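You operate a simulated robot arm through the tools that you are given. There is no shell and no other tool.

You are at the controls of a simulated robot arm. One attempt, no reset.

JOB
Shut the guard, set the gap for the 19 mm panel and run it through.
Fine: stop the rollers after; it lies evenly coated on the exit table.

Only the result counts: the job must be done as asked and must still hold three seconds after the hand-in. Knocking over, shifting, dropping, spilling or breaking anything else fails it.

ROBOT AND FRAMES
A 7-joint arm with a two-finger parallel gripper, fixed in place. Base frame: the origin is at the foot of the arm, x ahead of it, y to its left, z up; the work surface is at about z = 860. Lengths are in mm, angles in degrees, forces in N, time in s.
With the tool pointing down near the work surface it reaches from about 300 to 720 mm from the base axis. Its first joint turns from -166.0 to 166.0 degrees. Payload 3.43 kg.
The TCP is the grasp point between the finger pads, 34 mm short of the fingertips. In the tool frame z runs along the fingers and y along their closing line. Largest opening 128 mm; finger width 24, thickness 12; the body of the gripper, 48 by 130 mm, starts 96 mm behind the TCP.
Orientation is that of the tool frame in the base frame, as a unit quaternion [x, y, z, w]. With the fingers straight down and closing along the base's y, the tool's x points along the base's -x, its y along +y and its z along -z.

CONTROLS
- The arm moves only by the tool apply_moves. Its arguments are lists of equal length, an entry for each row: "jaw": the finger opening in mm, from 0 to 128; "xyz": the shift along the tool's x, y, z in mm, a list of three; "rotation": the turn, a rotation vector about the tool's x, y, z in rad, a list of three. In form: {"jaw": [jaw, ...], "xyz": [[dx, dy, dz], ...], "rotation": [[ax, ay, az], ...]}. A call has 1 to 20 rows; each row shifts and turns the commanded pose from where the row before left it, along the tool's axes as they then stand. Each row takes 0.2 s and may step no farther than 50 mm and 8.6 degrees from the row before; otherwise, or with a gripper value out of range, the whole call is refused. A pose out of reach is approached as far as the arm can. The call stops where the force on the tool passes 40 N (or 10 N more than at its start, if that is more) or the arm is blocked; 0.2 s more then pass. Each finger travels about 108 mm/s and halts on what it meets, pressing with about 35 N; the grip force reading is that of the motor and also rises with nothing between the fingers. The clock runs only during rows and for 0.2 s after the last one: add rows that do not move to give the fingers time. The reply holds the time, the measured pose of the TCP, the force on the tool along the base axes, the opening and the grip force, in the units named above and with some noise, with the torque about the TCP (base axes, N m) and any sound that the robot's microphone picked up, and new pictures: "views" is both (left out), scene, wrist or none.
- Cameras (640 x 400 px; columns grow to the right, rows downward): "scene" is fixed at [218.6, 650, 1596.1]; the picture's right is [-0.77, -0.64, 0.00], its down [-0.49, 0.60, -0.63] and it looks along [0.40, -0.49, -0.78] (base axes); focal length 370 px, centre (320, 200). "wrist" rides on the gripper at [76, -11, -160] in the tool frame; the picture's right is [0.15, 0.99, 0.00], its down [-0.88, 0.13, -0.46] and it looks along [-0.45, 0.07, 0.89] (tool axes); focal length 234 px, centre (320, 200).
- lift_body(by): slides the trunk up (or, below 0, down) by that many mm; the arm rides with it, the base frame stays. It gives what a move gives, with no picture.
- probe_pixels(camera, pixels): for up to 12 pixels [column, row] of the newest picture of that camera ("zoom" is the newest enlarged one), the place [x, y, z] in the base frame of the surface seen there, good to about 3 mm. It takes no simulated time.
- inspect(camera, box): a new picture of the part [left, top, right, bottom] of that camera's present view, enlarged. It takes no simulated time.
- job_done(): hands the job in; it is judged then, once.

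Unless the task says otherwise, let go and move clear before handing in.

The tools are called after "Call:" as name(argument=value, ...) on one line, values as JSON. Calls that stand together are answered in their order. apply_moves: Moves the arm, as the interface text tells. Its arguments: {"type":"object","properties":{"jaw":{"type":"array","items":{"type":"number"}},"xyz":{"type":"array","items":{"type":"array","items":{"type":"number"}}},"rotation":{"type":"array","items":{"type":"array","items":{"type":"number"}}},"views":{"type":"string","enum":["both","scene","wrist","none"]}},"required":["jaw","xyz","rotation"]} The other tools are called the same way: lift_body (by) slides the trunk up or down; probe_pixels (camera, pixels) gives the place of the surface under pixels of a picture; inspect (camera, box) takes an enlarged picture of a part of a camera's view; job_done () hands the job in.

At the start:

```text
time_s: 0.0
tcp_pos: [338.6, 191.1, 1251.8]
tcp_rot: [0.0, 1.0, 0.0, 0.0]
force: [-0.2, -0.7, 0.8]
wrist_torque: [0.04, -0.01, 0.02]
opening: 128.0
gripper_force: 0.0
trunk travel left (down, up): [-275.0, 49.0]
```

scene: 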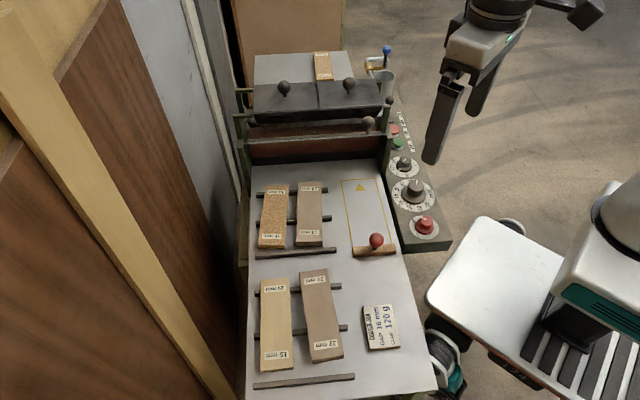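
wrist: 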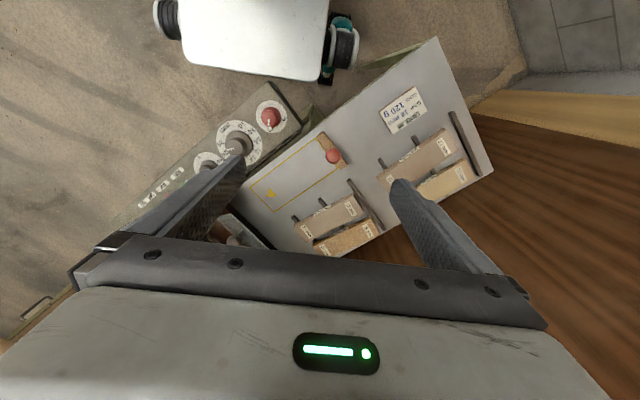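

The scene shows a roller coater with panels on racks, a control panel with knobs at (405,165), (413,192), (424,226), and a card at (380,327). I'll enlarge the key areas before moving.

Call:
inspect(camera="scene", box=[370, 90, 460, 250])

Call:
inspect(camera="scene", box=[230, 170, 350, 270])

Call:
inspect(camera="scene", box=[240, 260, 440, 390])

Call:
inspect(camera="scene", box=[225, 40, 415, 160])

```text
2.50 times, centred on (415, 170) of scene
```

zoom: 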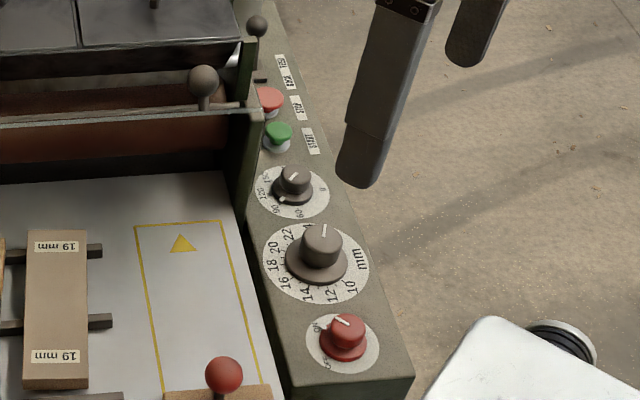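

```text
4.00 times, centred on (290, 220) of scene
```

zoom: 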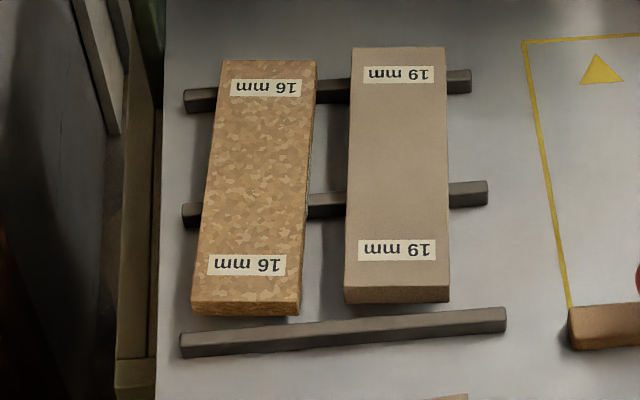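

```text
3.08 times, centred on (340, 325) of scene
```

zoom: 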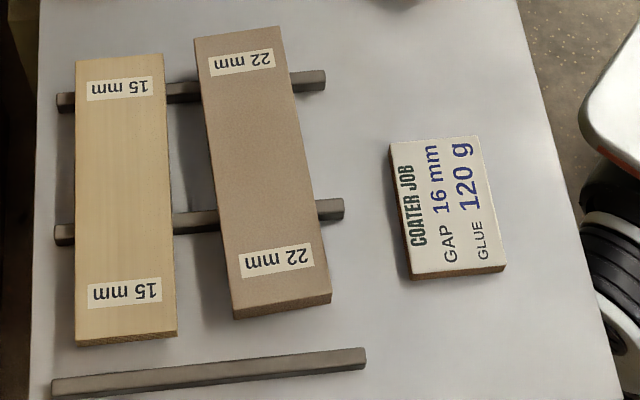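

```text
3.33 times, centred on (320, 100) of scene
```

zoom: 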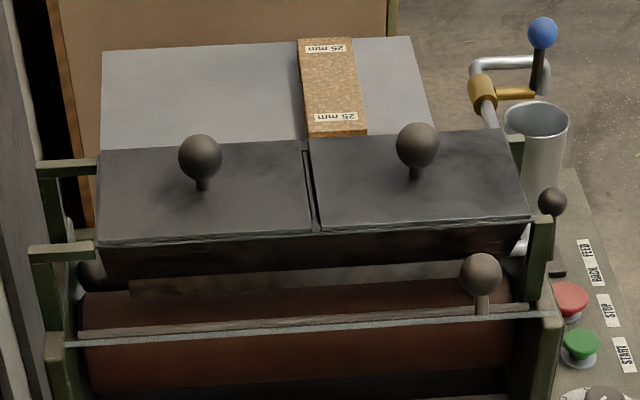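

The 19 mm panel is at scene (310,213). The card reads GAP 16 mm and GLUE 120 g, and a 25 mm piece lies on the exit table at (323,66). I'll probe positions next.

Call:
probe_pixels(camera="scene", pixels=[[404, 160], [415, 186], [424, 222], [397, 143], [394, 129], [389, 102], [387, 49], [376, 240], [370, 123], [349, 84], [284, 87], [323, 56]])

Call:
probe_pixels(camera="scene", pixels=[[299, 183], [322, 182], [297, 243], [322, 243], [342, 180], [378, 179], [350, 240], [300, 160], [385, 160], [314, 53], [329, 53], [333, 78]])

Call:
probe_pixels(camera="scene", pixels=[[260, 60], [345, 55], [260, 80], [350, 75], [260, 110], [375, 105], [250, 150], [380, 150], [310, 130], [375, 63], [387, 82], [270, 260]])

Call:
inspect(camera="scene", box=[385, 140, 435, 175])

Call:
inspect(camera="scene", box=[385, 175, 445, 245])

Call:
inspect(camera="scene", box=[350, 40, 420, 110])

Call:
inspect(camera="scene", box=[370, 90, 430, 150])

Call:
inspect(camera="wrist", box=[120, 80, 320, 240])

```text
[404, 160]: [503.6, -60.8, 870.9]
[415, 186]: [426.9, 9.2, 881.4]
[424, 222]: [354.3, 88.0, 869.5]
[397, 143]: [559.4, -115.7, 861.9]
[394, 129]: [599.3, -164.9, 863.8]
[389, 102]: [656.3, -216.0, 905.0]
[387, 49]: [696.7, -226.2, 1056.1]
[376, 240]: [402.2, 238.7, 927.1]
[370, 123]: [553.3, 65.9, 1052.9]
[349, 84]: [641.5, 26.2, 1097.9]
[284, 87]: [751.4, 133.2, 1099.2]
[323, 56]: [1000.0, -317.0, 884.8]
```

```text
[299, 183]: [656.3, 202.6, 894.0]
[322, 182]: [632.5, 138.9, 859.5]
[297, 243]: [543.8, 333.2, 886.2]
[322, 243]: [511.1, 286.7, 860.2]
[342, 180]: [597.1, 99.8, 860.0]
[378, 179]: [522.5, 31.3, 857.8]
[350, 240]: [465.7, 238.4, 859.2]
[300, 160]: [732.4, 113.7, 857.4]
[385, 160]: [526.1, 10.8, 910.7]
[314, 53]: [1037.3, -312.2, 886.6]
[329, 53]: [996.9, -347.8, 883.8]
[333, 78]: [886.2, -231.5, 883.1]
```

```text
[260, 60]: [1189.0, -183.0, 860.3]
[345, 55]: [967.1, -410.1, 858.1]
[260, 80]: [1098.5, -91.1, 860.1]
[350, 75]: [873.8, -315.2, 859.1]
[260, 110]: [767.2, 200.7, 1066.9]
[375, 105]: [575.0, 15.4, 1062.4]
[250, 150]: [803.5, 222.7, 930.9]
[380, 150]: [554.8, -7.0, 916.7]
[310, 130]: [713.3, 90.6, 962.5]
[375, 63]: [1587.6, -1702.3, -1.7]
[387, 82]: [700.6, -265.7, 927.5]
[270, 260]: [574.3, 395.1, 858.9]
```

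```text
11.43 times, centred on (410, 158) of scene
```

zoom: 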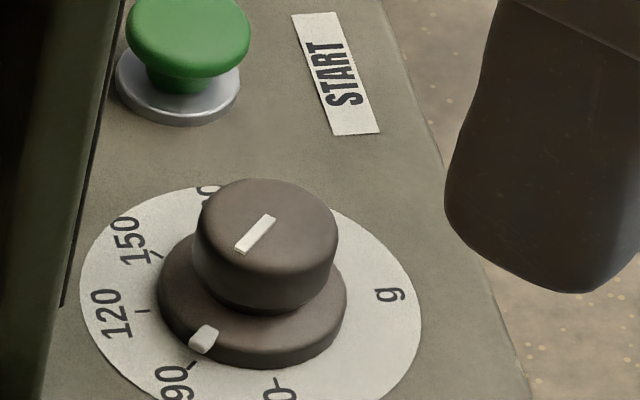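

```text
5.71 times, centred on (415, 210) of scene
```

zoom: 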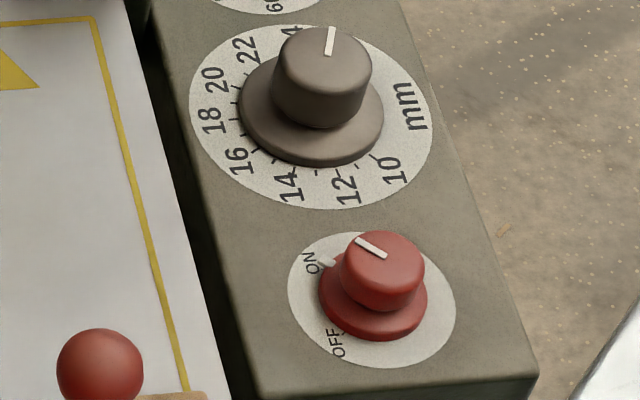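

```text
5.71 times, centred on (385, 75) of scene
```

zoom: 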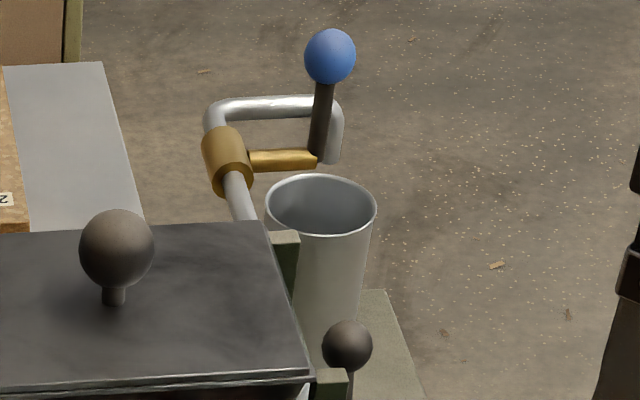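

```text
6.67 times, centred on (400, 120) of scene
```

zoom: 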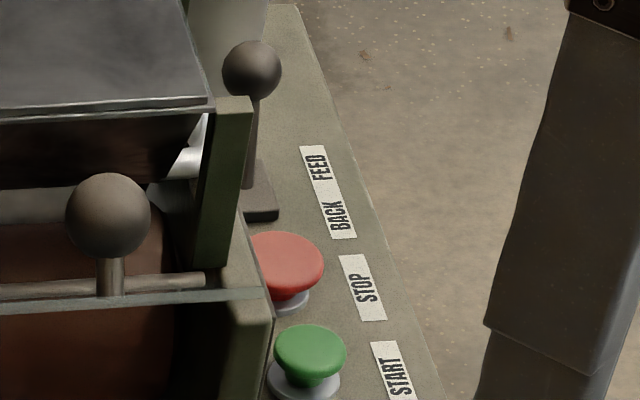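

```text
2.50 times, centred on (220, 160) of wrist
```

zoom: 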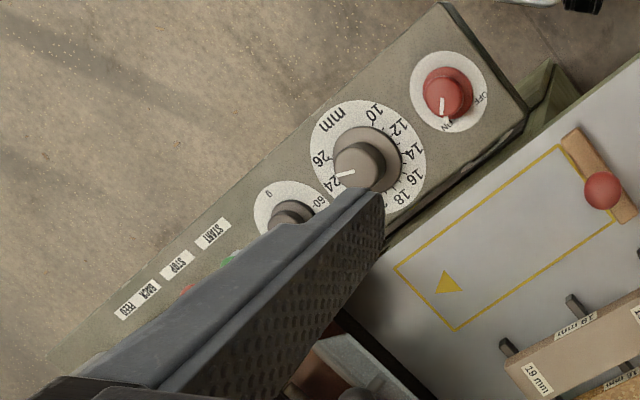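

The gap pointer sits near 24 and the master knob is at ON, while the lever's FEED/BACK state isn't clear yet. I'll probe the lane edges and machine axes, and zoom in on the roller and guard.

Call:
inspect(camera="scene", box=[230, 80, 330, 160])

Call:
inspect(camera="scene", box=[320, 75, 420, 155])

Call:
inspect(camera="scene", box=[330, 160, 430, 260])

Call:
probe_pixels(camera="zoom", pixels=[[75, 132], [310, 122], [150, 500], [415, 480], [160, 560], [420, 560], [300, 500], [355, 110], [380, 300], [460, 560], [200, 170], [70, 80]])

Call:
probe_pixels(camera="scene", pixels=[[242, 120], [242, 155], [245, 92], [240, 118], [390, 102], [387, 125], [388, 165], [305, 108], [300, 118], [355, 118], [340, 128], [300, 145]])

Call:
probe_pixels(camera="scene", pixels=[[263, 191], [284, 188], [262, 242], [280, 243], [302, 188], [320, 186], [300, 238], [318, 238], [335, 252], [258, 256], [330, 190], [330, 218]])

```text
5.00 times, centred on (280, 120) of scene
```

zoom: 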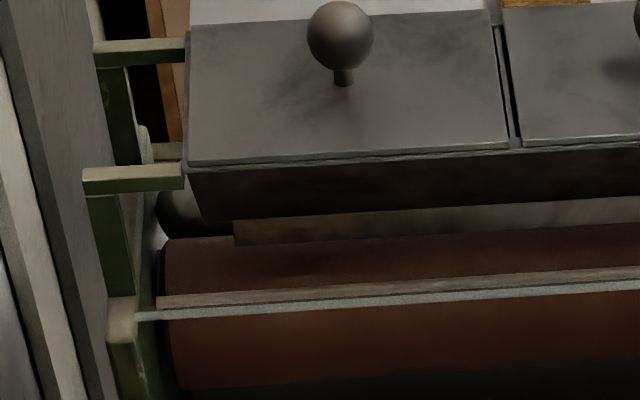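

```text
5.00 times, centred on (370, 115) of scene
```

zoom: 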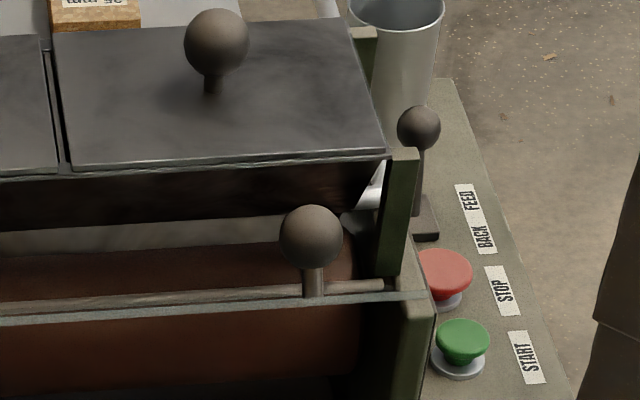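

```text
4.00 times, centred on (380, 210) of scene
```

zoom: 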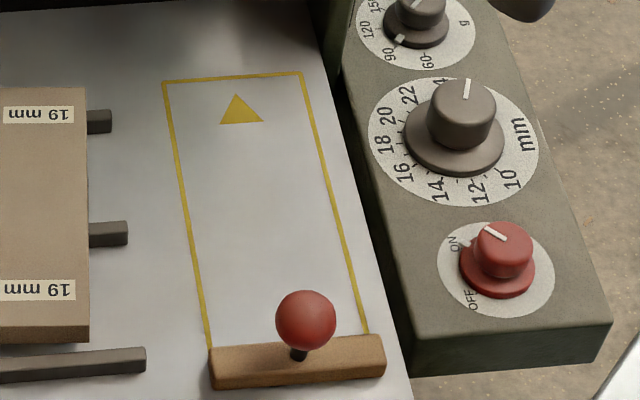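

```text
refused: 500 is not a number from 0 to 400
```

```text
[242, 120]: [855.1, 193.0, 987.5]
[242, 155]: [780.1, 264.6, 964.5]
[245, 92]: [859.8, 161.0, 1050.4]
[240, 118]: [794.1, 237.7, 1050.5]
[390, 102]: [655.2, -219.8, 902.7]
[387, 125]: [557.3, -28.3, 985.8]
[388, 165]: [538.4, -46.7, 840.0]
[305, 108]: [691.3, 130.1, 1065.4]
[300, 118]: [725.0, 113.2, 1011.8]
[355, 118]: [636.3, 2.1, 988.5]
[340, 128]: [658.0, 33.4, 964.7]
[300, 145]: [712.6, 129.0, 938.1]
```

```text
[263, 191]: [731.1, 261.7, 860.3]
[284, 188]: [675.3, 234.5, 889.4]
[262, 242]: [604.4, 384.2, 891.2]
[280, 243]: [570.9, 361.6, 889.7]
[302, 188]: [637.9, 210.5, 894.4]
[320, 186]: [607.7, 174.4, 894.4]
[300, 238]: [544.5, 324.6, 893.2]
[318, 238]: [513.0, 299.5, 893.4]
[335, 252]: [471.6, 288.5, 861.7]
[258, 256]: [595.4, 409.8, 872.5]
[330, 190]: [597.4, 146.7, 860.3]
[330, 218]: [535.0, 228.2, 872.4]
```

The panel's top sits at z≈894 with its length along about (0.63,-0.77). I'll probe the lane corners and knob details in the newest zoom.

Call:
probe_pixels(camera="zoom", pixels=[[164, 82], [300, 73], [207, 340], [366, 330], [212, 358], [378, 340], [305, 300], [215, 385], [383, 373], [392, 372], [325, 60], [240, 110]])

Call:
probe_pixels(camera="zoom", pixels=[[465, 90], [466, 130], [455, 165], [500, 240], [495, 270], [495, 300], [420, 8], [415, 40], [450, 240], [540, 300], [380, 180], [590, 350]])

Call:
inspect(camera="scene", box=[270, 35, 370, 115])

```text
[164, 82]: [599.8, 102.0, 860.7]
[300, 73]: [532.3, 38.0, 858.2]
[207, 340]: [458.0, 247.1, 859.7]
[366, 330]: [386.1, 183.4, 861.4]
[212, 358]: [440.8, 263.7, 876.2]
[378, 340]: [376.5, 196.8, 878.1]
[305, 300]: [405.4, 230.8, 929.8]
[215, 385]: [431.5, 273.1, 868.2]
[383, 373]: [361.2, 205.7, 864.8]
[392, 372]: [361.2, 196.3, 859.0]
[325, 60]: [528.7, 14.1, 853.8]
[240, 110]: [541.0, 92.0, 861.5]
```

```text
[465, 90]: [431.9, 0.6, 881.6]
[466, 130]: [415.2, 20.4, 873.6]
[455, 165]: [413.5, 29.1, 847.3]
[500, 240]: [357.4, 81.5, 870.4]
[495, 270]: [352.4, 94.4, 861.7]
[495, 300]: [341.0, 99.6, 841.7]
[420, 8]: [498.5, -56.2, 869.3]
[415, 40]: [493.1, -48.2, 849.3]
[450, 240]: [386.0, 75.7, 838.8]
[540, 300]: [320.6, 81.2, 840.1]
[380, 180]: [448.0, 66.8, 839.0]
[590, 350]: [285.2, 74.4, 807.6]
```

```text
5.00 times, centred on (320, 75) of scene
```

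zoom: 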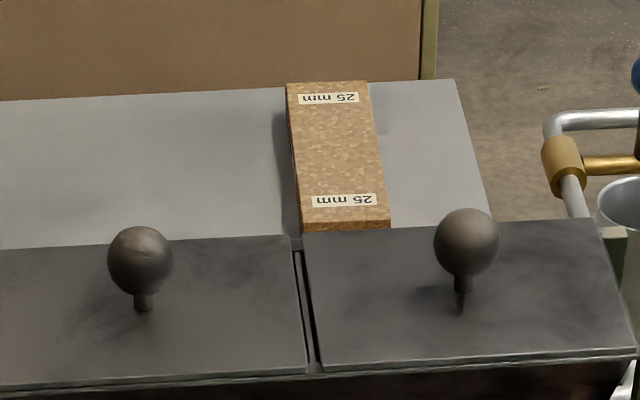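

The lane runs along u≈(0.707,-0.707), so the machine is yawed −45°. I'll yaw the tool to match and tilt it forward so the wrist camera can see the guard, lids and lever.

Call:
apply_moves(jaw=[128, 128, 128, 128, 128, 128, 128, 128, 128, 128], xyz=[[0, 0, 0], [0, 0, 0], [0, 0, 0], [0, 0, 0], [0, 0, 0], [0, 0, 0], [0, 0, 0], [0, 0, 0], [0, 0, 0], [0, 0, 0]], rotation=[[0, 0, 0.1309], [0, 0, 0.1309], [0, 0, 0.1309], [0, 0, 0.1309], [0, 0, 0.1309], [0, 0, 0.1309], [0, -0.14, 0], [0, -0.14, 0], [0, -0.14, 0], [0, -0.14, 0]])

```text
time_s: 2.2
tcp_pos: [339.1, 191.5, 1253.5]
tcp_rot: [0.369, 0.887, -0.106, 0.255]
force: [0.4, -0.3, -0.9]
wrist_torque: [-0.03, 0.01, -0.01]
opening: 128.1
gripper_force: 0.3
trunk travel left (down, up): [-275.0, 49.0]
```

scene: 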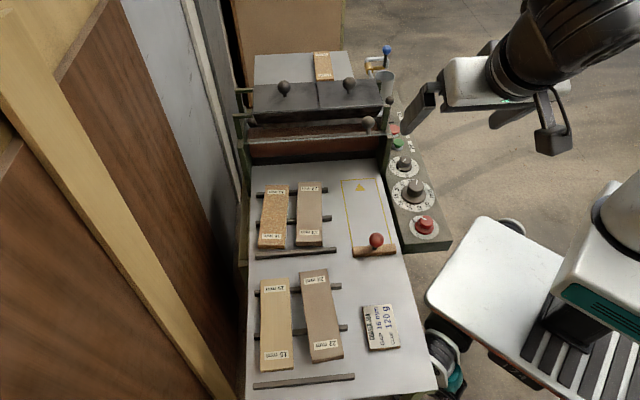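
wrist: 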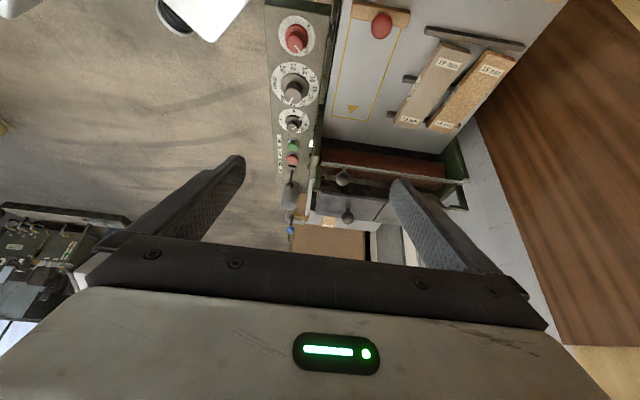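

The wrist view (upside down) now shows the whole coater. I'll zoom in on the guard, lids and control panel.

Call:
inspect(camera="wrist", box=[270, 120, 480, 260])

Call:
inspect(camera="wrist", box=[260, 130, 330, 250])

Call:
inspect(camera="wrist", box=[260, 0, 340, 150])

```text
2.86 times, centred on (375, 190) of wrist
```

zoom: 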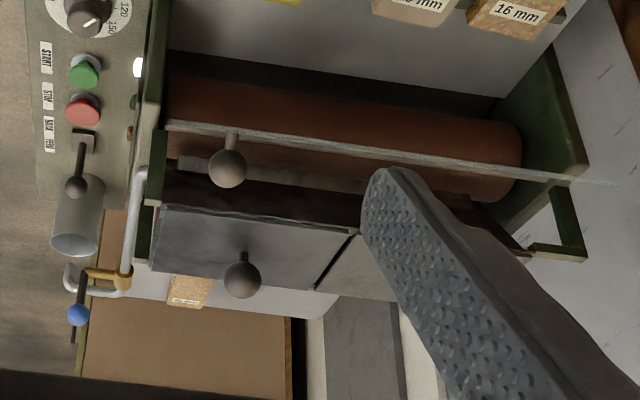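

```text
3.33 times, centred on (295, 190) of wrist
```

zoom: 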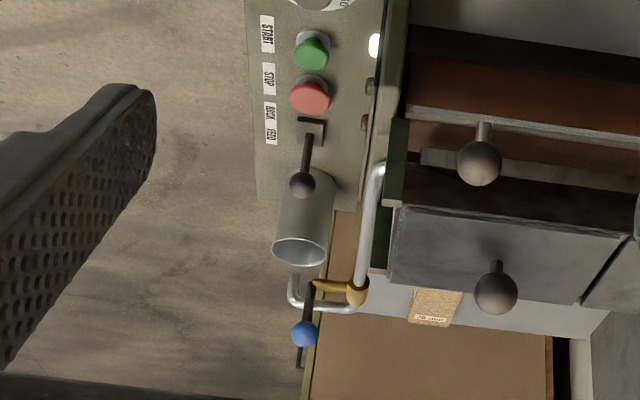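

```text
2.67 times, centred on (300, 75) of wrist
```

zoom: 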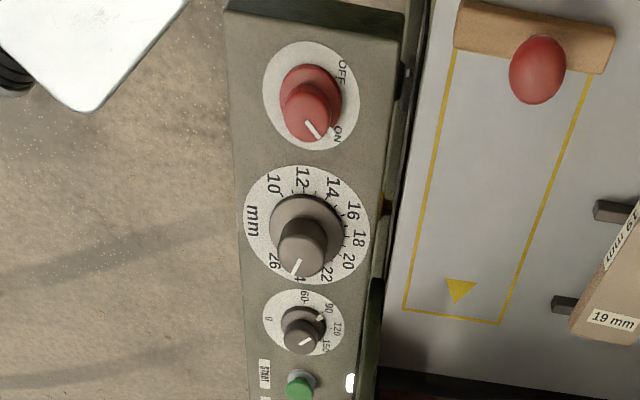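

I want exact positions for the guard bar and strip, plus the lever, valve and lamps, so I'll probe those points.

Call:
inspect(camera="scene", box=[330, 95, 400, 145])

Call:
probe_pixels(camera="zoom", pixels=[[100, 265], [100, 292], [100, 310], [100, 340], [345, 190], [365, 270], [420, 265], [500, 255], [500, 270], [545, 280], [560, 320], [100, 200]])

Call:
inspect(camera="scene", box=[230, 95, 300, 145])

Call:
probe_pixels(camera="zoom", pixels=[[110, 240], [110, 262], [200, 225], [200, 235], [200, 245], [200, 300], [400, 215], [400, 232], [400, 300], [30, 240], [100, 290], [220, 180]])

Call:
inspect(camera="wrist", box=[310, 130, 400, 230])

Call:
probe_pixels(camera="zoom", pixels=[[100, 128], [250, 150], [250, 165], [300, 170], [230, 215], [60, 130], [30, 150], [250, 100], [250, 220], [180, 300], [80, 60], [30, 60]])

```text
8.00 times, centred on (365, 120) of scene
```

zoom: 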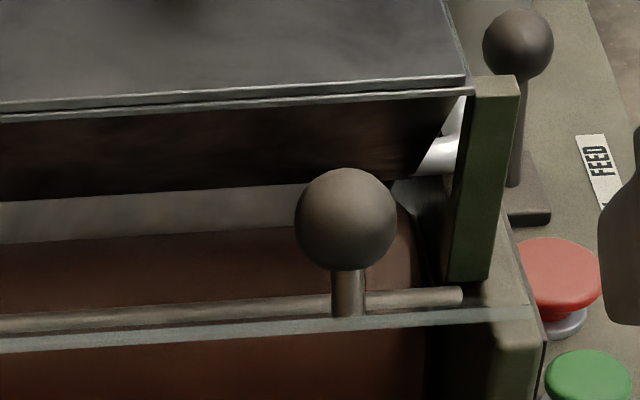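

```text
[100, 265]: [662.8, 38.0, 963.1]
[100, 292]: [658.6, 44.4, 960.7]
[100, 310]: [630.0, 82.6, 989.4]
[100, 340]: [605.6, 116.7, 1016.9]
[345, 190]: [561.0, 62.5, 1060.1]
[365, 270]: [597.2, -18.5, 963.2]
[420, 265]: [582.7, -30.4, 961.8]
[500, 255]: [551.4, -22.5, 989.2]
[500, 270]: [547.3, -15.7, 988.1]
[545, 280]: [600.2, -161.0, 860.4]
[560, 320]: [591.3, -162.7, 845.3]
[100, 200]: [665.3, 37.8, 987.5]
```

```text
8.00 times, centred on (265, 120) of scene
```

zoom: 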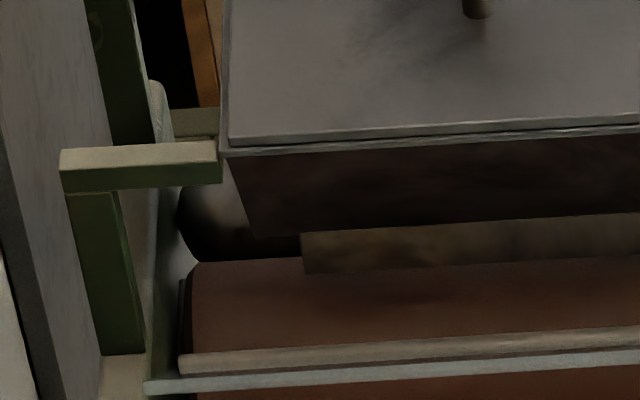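

```text
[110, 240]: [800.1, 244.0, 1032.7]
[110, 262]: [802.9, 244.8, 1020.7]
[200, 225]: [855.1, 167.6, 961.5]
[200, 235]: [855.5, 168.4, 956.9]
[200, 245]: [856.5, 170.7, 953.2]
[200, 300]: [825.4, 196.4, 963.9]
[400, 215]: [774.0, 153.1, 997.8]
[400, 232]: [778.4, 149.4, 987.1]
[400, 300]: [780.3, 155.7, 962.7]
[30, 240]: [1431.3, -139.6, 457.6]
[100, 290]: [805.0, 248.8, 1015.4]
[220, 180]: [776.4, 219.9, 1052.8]
```

```text
4.00 times, centred on (355, 180) of wrist
```

zoom: 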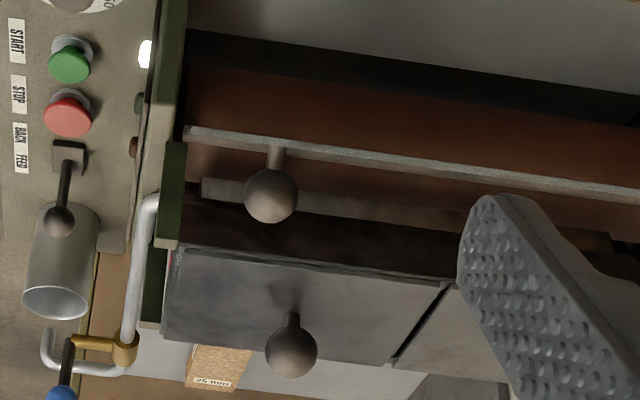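

```text
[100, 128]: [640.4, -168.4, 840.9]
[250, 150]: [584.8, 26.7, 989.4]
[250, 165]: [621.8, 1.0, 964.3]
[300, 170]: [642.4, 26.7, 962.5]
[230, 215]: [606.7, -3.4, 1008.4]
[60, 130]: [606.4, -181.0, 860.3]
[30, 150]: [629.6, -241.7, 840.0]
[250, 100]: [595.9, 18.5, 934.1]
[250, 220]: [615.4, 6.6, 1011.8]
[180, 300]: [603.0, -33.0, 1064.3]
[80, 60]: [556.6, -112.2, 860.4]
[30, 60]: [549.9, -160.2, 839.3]
```

The guard appears to be a plate hinged on the rod at about f≈392, z≈989 and tipped open toward the infeed, with its ball near (553,66,1053). Next I'll check the lever pivot against its labels, and the lamps and valve.

Call:
inspect(camera="wrist", box=[270, 125, 330, 205])

Call:
inspect(camera="wrist", box=[270, 145, 310, 170])

Call:
probe_pixels(camera="wrist", pixels=[[282, 165], [282, 172], [292, 169], [293, 165], [290, 185], [291, 177], [282, 153], [281, 140], [290, 158], [290, 147], [317, 143], [316, 156]])

Call:
probe_pixels(camera="wrist", pixels=[[294, 17], [297, 42], [298, 36], [292, 97], [293, 85], [291, 78], [292, 124], [292, 130], [315, 167], [288, 230], [300, 216], [310, 200]])

```text
5.00 times, centred on (300, 165) of wrist
```

zoom: 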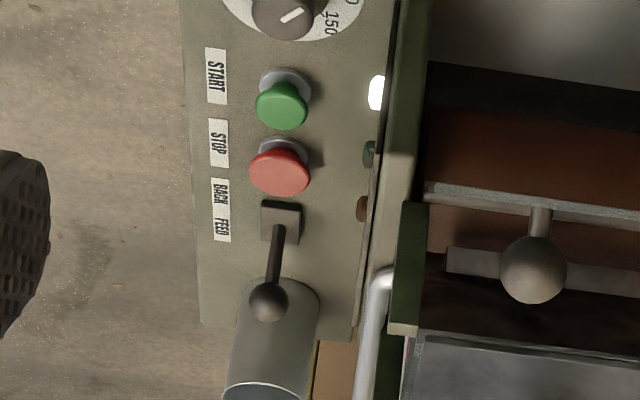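

```text
16.00 times, centred on (290, 158) of wrist
```

zoom: 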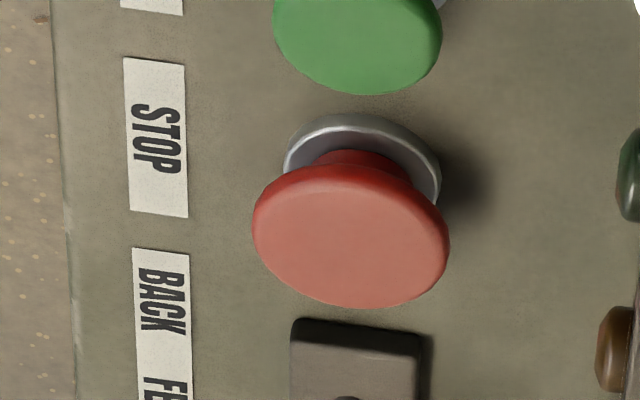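

```text
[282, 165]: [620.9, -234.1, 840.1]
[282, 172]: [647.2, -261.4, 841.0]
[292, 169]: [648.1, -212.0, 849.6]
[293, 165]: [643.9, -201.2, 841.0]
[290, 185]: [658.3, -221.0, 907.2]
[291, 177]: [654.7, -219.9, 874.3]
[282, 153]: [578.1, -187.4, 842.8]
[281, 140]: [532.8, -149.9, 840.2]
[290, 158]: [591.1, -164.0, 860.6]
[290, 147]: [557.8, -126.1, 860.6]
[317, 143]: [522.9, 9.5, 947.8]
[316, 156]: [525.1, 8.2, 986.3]
```

```text
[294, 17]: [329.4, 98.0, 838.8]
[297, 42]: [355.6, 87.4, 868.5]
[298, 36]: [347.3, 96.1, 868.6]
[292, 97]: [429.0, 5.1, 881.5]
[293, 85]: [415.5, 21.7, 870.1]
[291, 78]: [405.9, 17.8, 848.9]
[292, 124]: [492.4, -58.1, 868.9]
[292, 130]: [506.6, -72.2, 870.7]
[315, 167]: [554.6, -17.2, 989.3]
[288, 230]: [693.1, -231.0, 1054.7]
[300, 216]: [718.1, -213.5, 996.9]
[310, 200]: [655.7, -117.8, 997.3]
```

The lever ball leans to +f past its base block, toward FEED, so it is already set to feed. I'll check the guard ball in the wrist view, then untilt and move above it.

Call:
probe_pixels(camera="wrist", pixels=[[342, 179], [345, 175], [345, 165], [360, 165], [380, 168], [440, 178], [348, 217], [330, 190], [370, 195], [390, 180], [460, 200], [322, 162]])

Call:
apply_moves(jaw=[128, 128, 128, 128, 100, 100, 80, 80, 80, 80], xyz=[[0, 0, 0], [0, 0, 0], [0, 0, 0], [0, 0, 0], [-40, 10, 0], [-40, 10, 17], [-40, 10, 17], [-40, 10, 17], [-40, 10, 17], [-40, 10, 17]], rotation=[[0, 0.14, 0], [0, 0.14, 0], [0, 0.14, 0], [0, 0.14, 0], [0, 0, 0], [0, 0, 0], [0, 0, 0], [0, 0, 0], [0, 0, 0], [0, 0, 0]])

```text
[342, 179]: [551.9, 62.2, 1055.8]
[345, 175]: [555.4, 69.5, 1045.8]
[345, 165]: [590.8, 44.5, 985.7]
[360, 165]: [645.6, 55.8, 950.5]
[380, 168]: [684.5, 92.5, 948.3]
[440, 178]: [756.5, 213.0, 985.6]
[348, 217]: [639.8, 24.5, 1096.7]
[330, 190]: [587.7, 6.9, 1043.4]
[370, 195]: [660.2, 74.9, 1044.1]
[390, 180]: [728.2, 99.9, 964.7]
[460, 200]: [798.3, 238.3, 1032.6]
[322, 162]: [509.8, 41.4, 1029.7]
```

```text
time_s: 4.4
tcp_pos: [554.4, 63.8, 1167.0]
tcp_rot: [0.382, 0.924, 0.0, 0.0]
force: [0.4, -0.3, 0.1]
wrist_torque: [-0.01, -0.01, 0.02]
opening: 79.9
gripper_force: 0.0
trunk travel left (down, up): [-275.0, 49.0]
```

scene: 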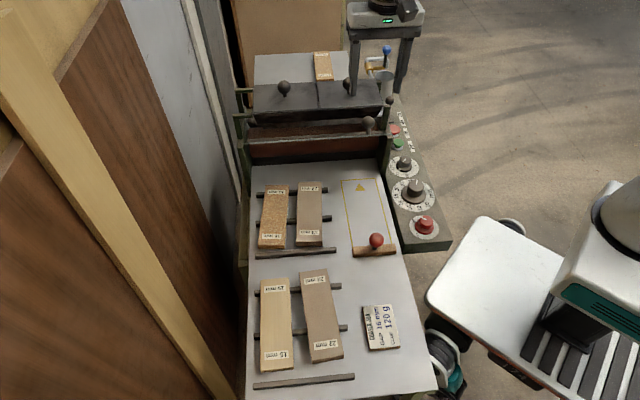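
wrist: 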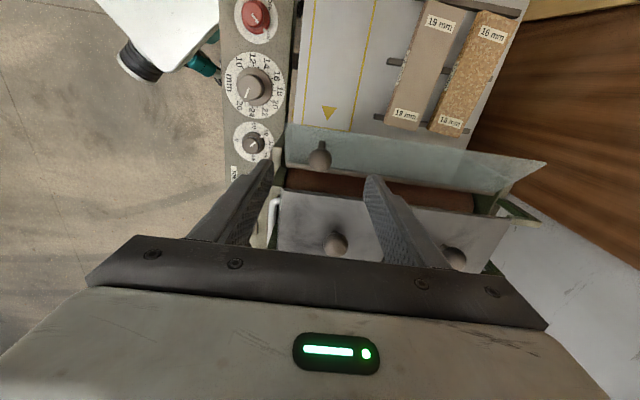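

The transparent guard plate is now visible as a greenish sheet from (285,125) to (545,160), hinged at the roller side, with its ball at (320,158). I'll probe the ball and the plate edge.

Call:
probe_pixels(camera="wrist", pixels=[[320, 158], [320, 165], [322, 148], [300, 130], [300, 150], [300, 165], [400, 140], [400, 165], [500, 170], [540, 160], [350, 183], [336, 240]])

Call:
inspect(camera="wrist", box=[260, 100, 400, 220])

Call:
inspect(camera="wrist", box=[215, 0, 315, 180])

```text
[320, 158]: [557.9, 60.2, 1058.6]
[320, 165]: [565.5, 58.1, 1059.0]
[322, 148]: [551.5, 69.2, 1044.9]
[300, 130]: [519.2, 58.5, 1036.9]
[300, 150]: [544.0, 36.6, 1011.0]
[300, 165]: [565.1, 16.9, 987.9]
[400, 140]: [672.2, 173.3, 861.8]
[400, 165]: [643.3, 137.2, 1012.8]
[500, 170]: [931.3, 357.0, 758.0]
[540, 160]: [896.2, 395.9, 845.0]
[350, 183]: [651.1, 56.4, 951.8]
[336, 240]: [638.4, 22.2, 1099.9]
```

```text
3.33 times, centred on (330, 160) of wrist
```

zoom: 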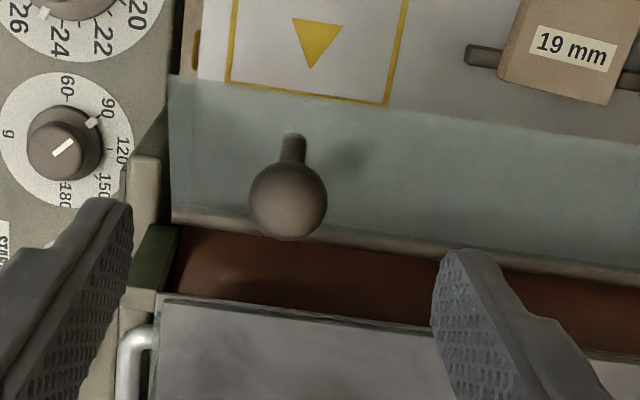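

```text
2.22 times, centred on (265, 90) of wrist
```

zoom: 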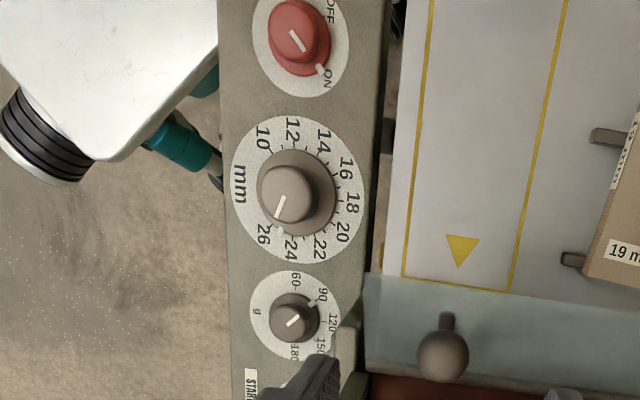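

The plate runs from hinge (f≈388, z≈988) to its free edge (f≈326, z≈1037), and the ball centre is near f=356, s=437.6, z=1045. I'll lower around the ball and grip it.

Call:
apply_moves(jaw=[80, 80, 80, 80, 20, 20, 20, 20], xyz=[[-11, 0, 25], [0, 0, 35], [0, 0, 30], [0, 0, 17], [0, 0, 0], [0, 0, 0], [0, 0, 0], [0, 0, 0]], rotation=[[0, 0, 0], [0, 0, 0], [0, 0, 0], [0, 0, 0], [0, 0, 0], [0, 0, 0], [0, 0, 0], [0, 0, 0]])

```text
time_s: 6.2
tcp_pos: [561.8, 59.9, 1060.2]
tcp_rot: [0.382, 0.924, 0.001, 0.004]
force: [22.7, 19.1, 1.9]
wrist_torque: [0.16, -0.46, 0.16]
opening: 29.4
gripper_force: 45.0
trunk travel left (down, up): [-275.0, 49.0]
```

scene: 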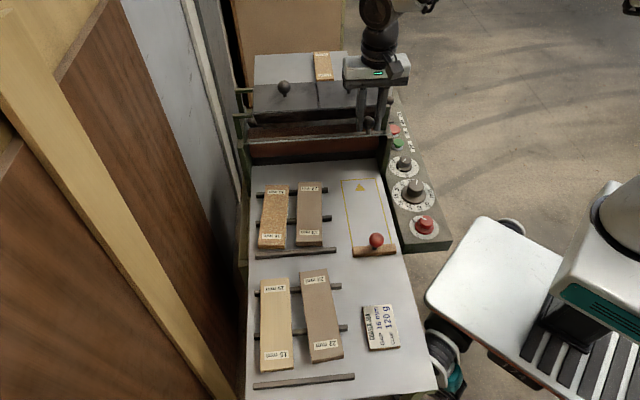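
wrist: 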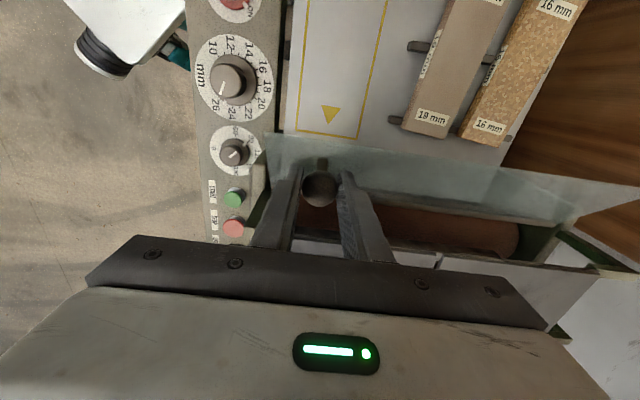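

The jaw holds the ball (opening 29.4), with about 30 N sideways along +s because I was about 3 mm off centre. I'll re-centre and start swinging it down around the hinge.

Call:
apply_moves(jaw=[20, 20, 20, 20], xyz=[[0, 3, 0], [6.4, 0, 4.1], [6.2, 0, 5.1], [5.5, 0, 5.8]], rotation=[[0, 0, 0], [0, 0, 0], [0, 0, 0], [0, 0, 0]])

```text
time_s: 7.2
tcp_pos: [548.9, 72.3, 1044.1]
tcp_rot: [0.383, 0.924, -0.001, -0.002]
force: [12.7, 11.7, -0.6]
wrist_torque: [0.16, -0.25, -0.02]
opening: 29.5
gripper_force: 34.9
trunk travel left (down, up): [-275.0, 49.0]
```

scene: 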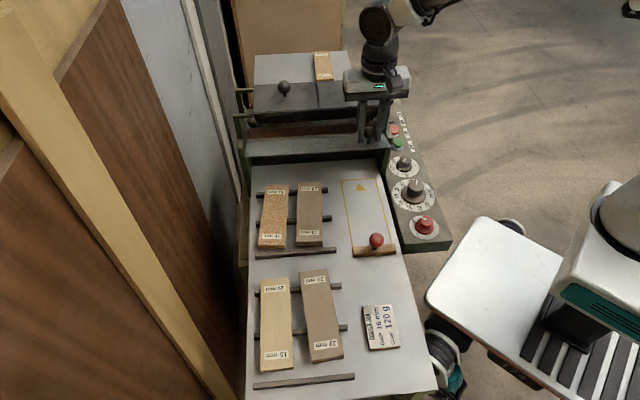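
wrist: 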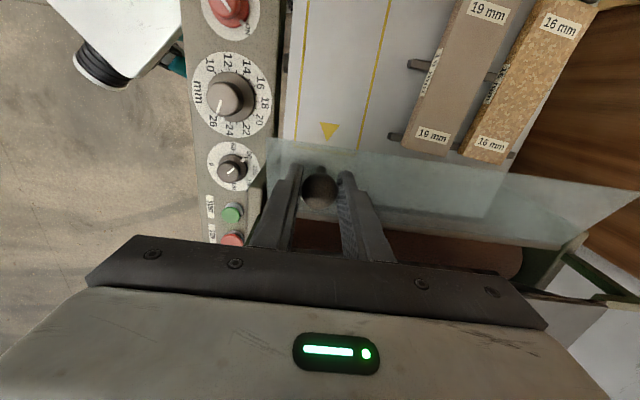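

The guard swings freely with the ball and only about 17 N sideways remains. I'll continue the arc with a slight centring shift.

Call:
apply_moves(jaw=[20, 20, 20, 20, 20, 20], xyz=[[4.7, 1.5, 6.4], [4.0, 0, 6.9], [3.0, 0, 7.4], [2.2, 0, 7.7], [1.2, 0, 7.9], [0.2, 0, 8.0]], rotation=[[0, 0, 0], [0, 0, 0], [0, 0, 0], [0, 0, 0], [0, 0, 0], [0, 0, 0]])

```text
time_s: 8.6
tcp_pos: [536.9, 85.1, 1003.9]
tcp_rot: [0.382, 0.924, 0.001, 0.002]
force: [-0.4, 9.2, 21.9]
wrist_torque: [-1.18, -0.84, 0.0]
opening: 29.1
gripper_force: 44.7
trunk travel left (down, up): [-275.0, 49.0]
```

scene: 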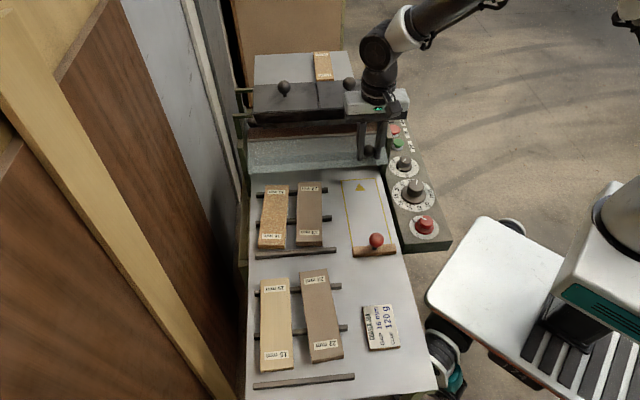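
wrist: 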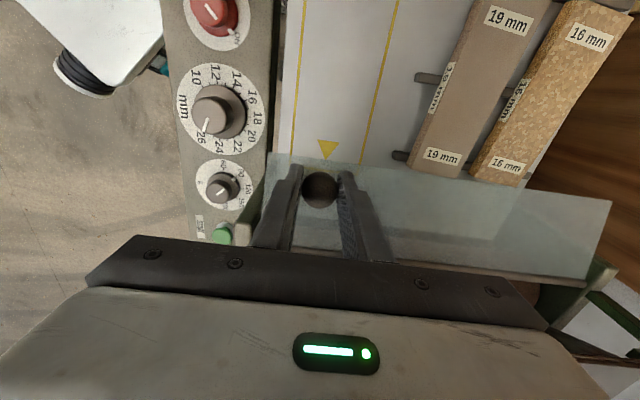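

An upward force of 22 N has appeared, which means either the guard's end stop or my fingertips touching the plate. I'll check the plate's present tilt before continuing.

Call:
inspect(camera="scene", box=[230, 100, 410, 210])

Call:
probe_pixels(camera="scene", pixels=[[260, 145], [260, 155], [260, 165], [260, 170], [320, 140], [320, 150], [320, 160], [320, 166], [350, 150], [350, 160], [350, 164], [370, 155]])

Call:
inspect(camera="wrist", box=[240, 120, 440, 290])

```text
3.56 times, centred on (320, 155) of scene
```

zoom: 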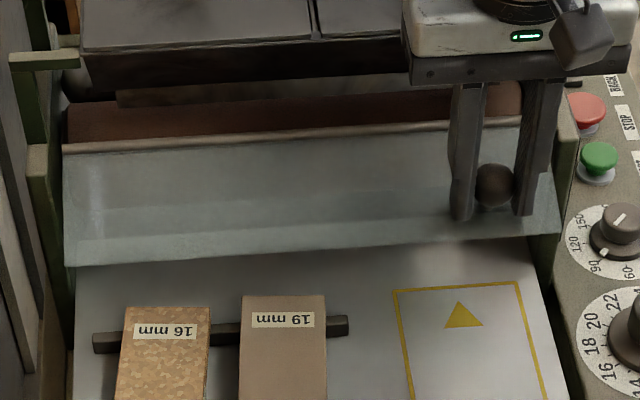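

```text
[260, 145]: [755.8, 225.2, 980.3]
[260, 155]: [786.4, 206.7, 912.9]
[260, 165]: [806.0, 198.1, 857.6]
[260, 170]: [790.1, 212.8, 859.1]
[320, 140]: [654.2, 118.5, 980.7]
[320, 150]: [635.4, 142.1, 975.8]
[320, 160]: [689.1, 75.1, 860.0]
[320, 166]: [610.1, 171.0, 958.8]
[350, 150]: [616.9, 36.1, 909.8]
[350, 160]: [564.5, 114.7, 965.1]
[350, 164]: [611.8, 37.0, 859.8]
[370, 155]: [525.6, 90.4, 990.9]
```

```text
2.35 times, centred on (340, 205) of wrist
```

zoom: 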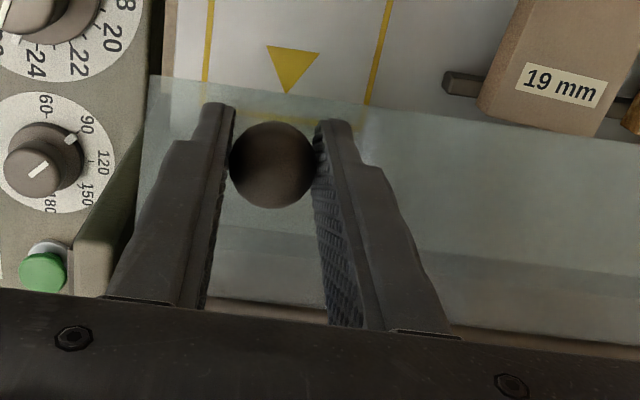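

The plate is about 20° below horizontal and my tips, at z≈970, are brushing it. I'll tilt the fingers forward around the ball to line up with its stem, then keep swinging.

Call:
apply_moves(jaw=[20, 20, 20, 20], xyz=[[0, 1, -3], [1.8, 0, 0], [1.8, 0, 0], [1.8, 0, 0]], rotation=[[0, 0, 0], [0, -0.12, 0], [0, -0.12, 0], [0, -0.12, 0]])

```text
time_s: 9.6
tcp_pos: [534.7, 86.8, 1002.7]
tcp_rot: [0.376, 0.909, -0.071, 0.164]
force: [-2.5, 4.8, -17.5]
wrist_torque: [0.77, 0.95, -0.08]
opening: 29.3
gripper_force: 44.8
trunk travel left (down, up): [-275.0, 49.0]
```

scene: 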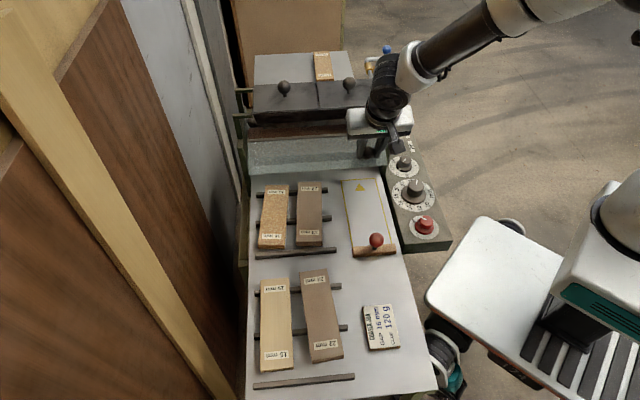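
wrist: 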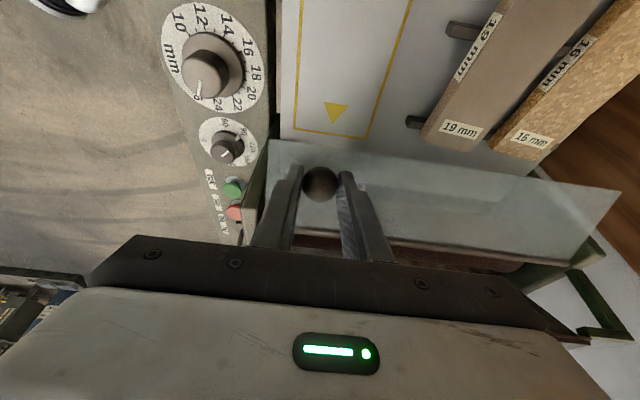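

The force now pulls down, so I'm lagging the guard slightly. I'll move as a rigid swing about the hinge, translating and tilting together.

Call:
apply_moves(jaw=[20, 20, 20, 20], xyz=[[4.8, 0, 8.7], [4.8, 0, 7.2], [4.8, 0, 7.2], [4.8, 0, 7.2]], rotation=[[0, -0.12, 0], [0, -0.12, 0], [0, -0.12, 0], [0, -0.12, 0]])

```text
time_s: 10.6
tcp_pos: [534.7, 87.9, 967.0]
tcp_rot: [0.349, 0.843, -0.157, 0.377]
force: [-3.7, -6.0, -12.6]
wrist_torque: [0.37, 0.87, -0.16]
opening: 29.3
gripper_force: 45.5
trunk travel left (down, up): [-275.0, 49.0]
```

scene: 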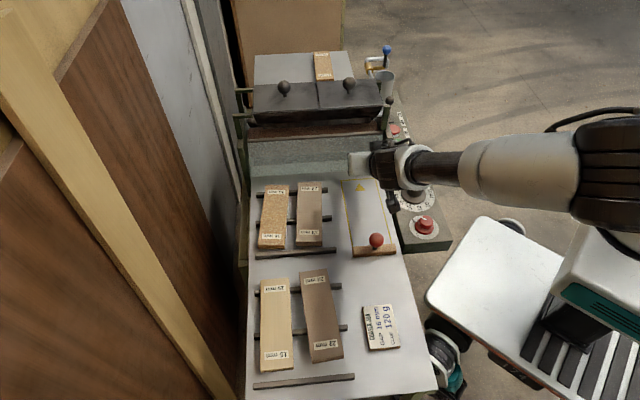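
wrist: 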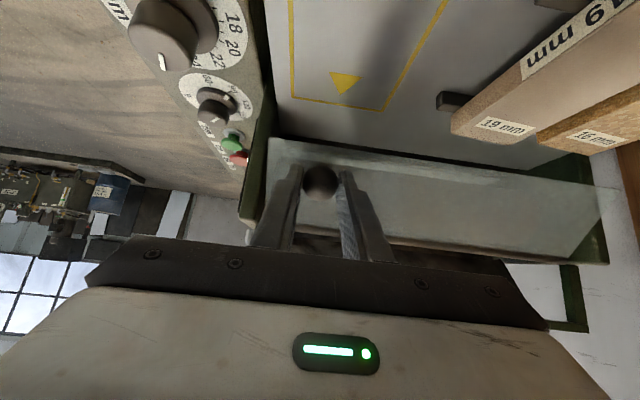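

The guard is now about 48° below horizontal and still moving freely. I'll continue in small steps toward its stop.

Call:
apply_moves(jaw=[20, 20, 20], xyz=[[4.8, 0, 8.2], [4.8, 0, 7.2], [4.8, 0, 7.2]], rotation=[[0, -0.12, 0], [0, -0.12, 0], [0, -0.12, 0]])

```text
time_s: 11.6
tcp_pos: [540.6, 82.3, 948.2]
tcp_rot: [0.311, 0.763, -0.219, 0.523]
force: [-17.4, -3.1, 19.7]
wrist_torque: [2.31, 3.69, 3.31]
opening: 29.4
gripper_force: 45.2
trunk travel left (down, up): [-275.0, 49.0]
stopped in row 3: the force on the tool passed its limit at 41 N (the readings are from after the stop); the commanded pose is now the measured one
```

scene: 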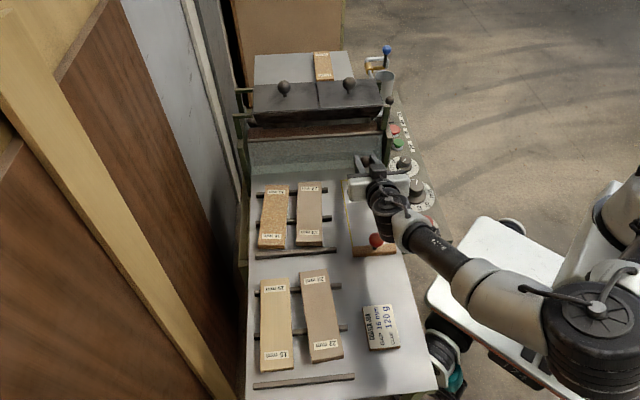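
wrist: 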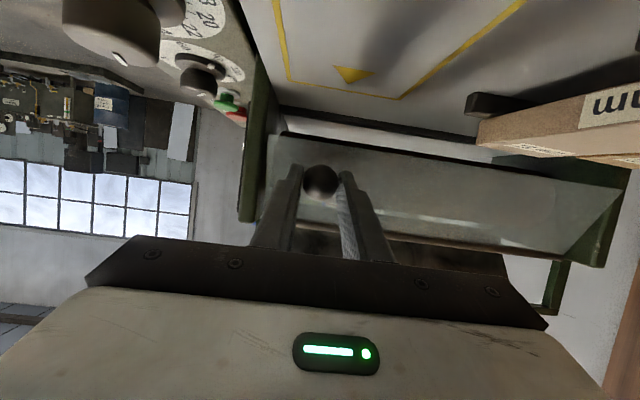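

The move stopped at 41 N with notable torque, so something may be touching near the camera or red ball. I'll inspect before moving.

Call:
inspect(camera="scene", box=[330, 130, 460, 280])

Call:
inspect(camera="scene", box=[240, 110, 400, 190])

Call:
probe_pixels(camera="scene", pixels=[[376, 240], [373, 195], [385, 200], [380, 222], [395, 230], [388, 210], [300, 170], [300, 160], [300, 150], [300, 174], [352, 170], [370, 165]])

```text
2.67 times, centred on (395, 205) of scene
```

zoom: 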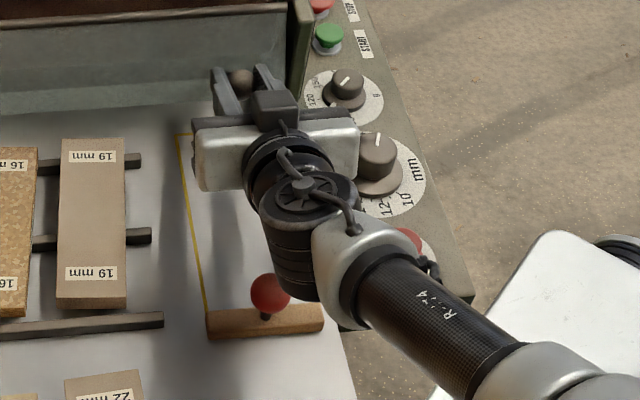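

```text
4.00 times, centred on (320, 150) of scene
```

zoom: 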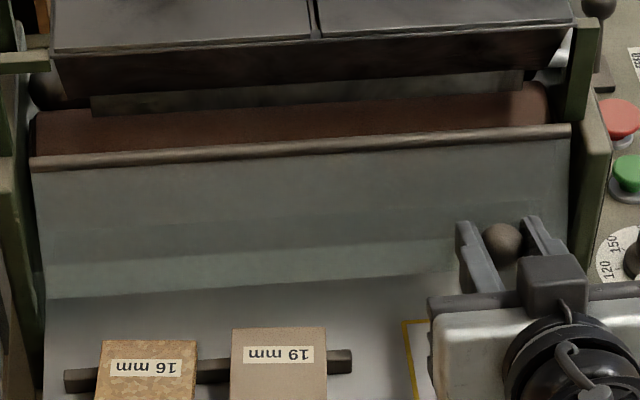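

```text
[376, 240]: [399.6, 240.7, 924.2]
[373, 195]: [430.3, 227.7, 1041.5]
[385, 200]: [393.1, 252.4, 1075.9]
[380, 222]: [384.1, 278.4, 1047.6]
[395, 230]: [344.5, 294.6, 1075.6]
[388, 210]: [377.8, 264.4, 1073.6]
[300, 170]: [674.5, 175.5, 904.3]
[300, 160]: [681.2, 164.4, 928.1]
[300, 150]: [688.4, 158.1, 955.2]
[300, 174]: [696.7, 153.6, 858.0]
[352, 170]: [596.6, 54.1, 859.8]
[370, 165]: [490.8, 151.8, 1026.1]
```

The torque (about 4 N m) points to contact roughly 200 mm behind the TCP, where the camera meets the push block's red ball near (400,240,925). I'll untilt around the ball right away so the rear of the gripper lifts off.

Call:
apply_moves(jaw=[20, 20, 20], xyz=[[-1.8, 0, 0], [-1.8, 0, 0], [-1.8, 0, 0]], rotation=[[0, 0.12, 0], [0, 0.12, 0], [0, 0.12, 0]])

```text
time_s: 12.4
tcp_pos: [544.9, 78.4, 949.2]
tcp_rot: [0.347, 0.844, -0.158, 0.376]
force: [-4.1, -10.8, -0.9]
wrist_torque: [0.23, -0.12, 0.08]
opening: 29.9
gripper_force: 35.1
trunk travel left (down, up): [-275.0, 49.0]
```

scene: 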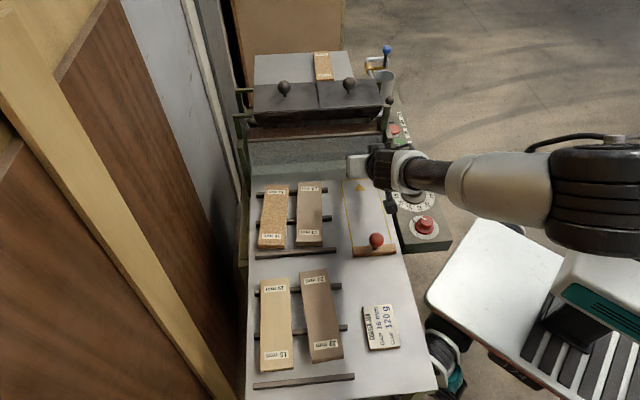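
wrist: 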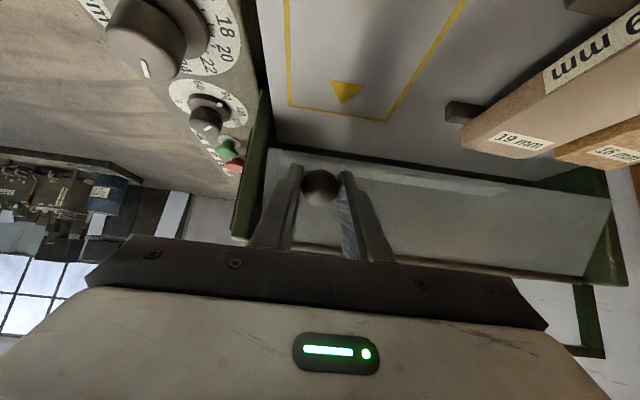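

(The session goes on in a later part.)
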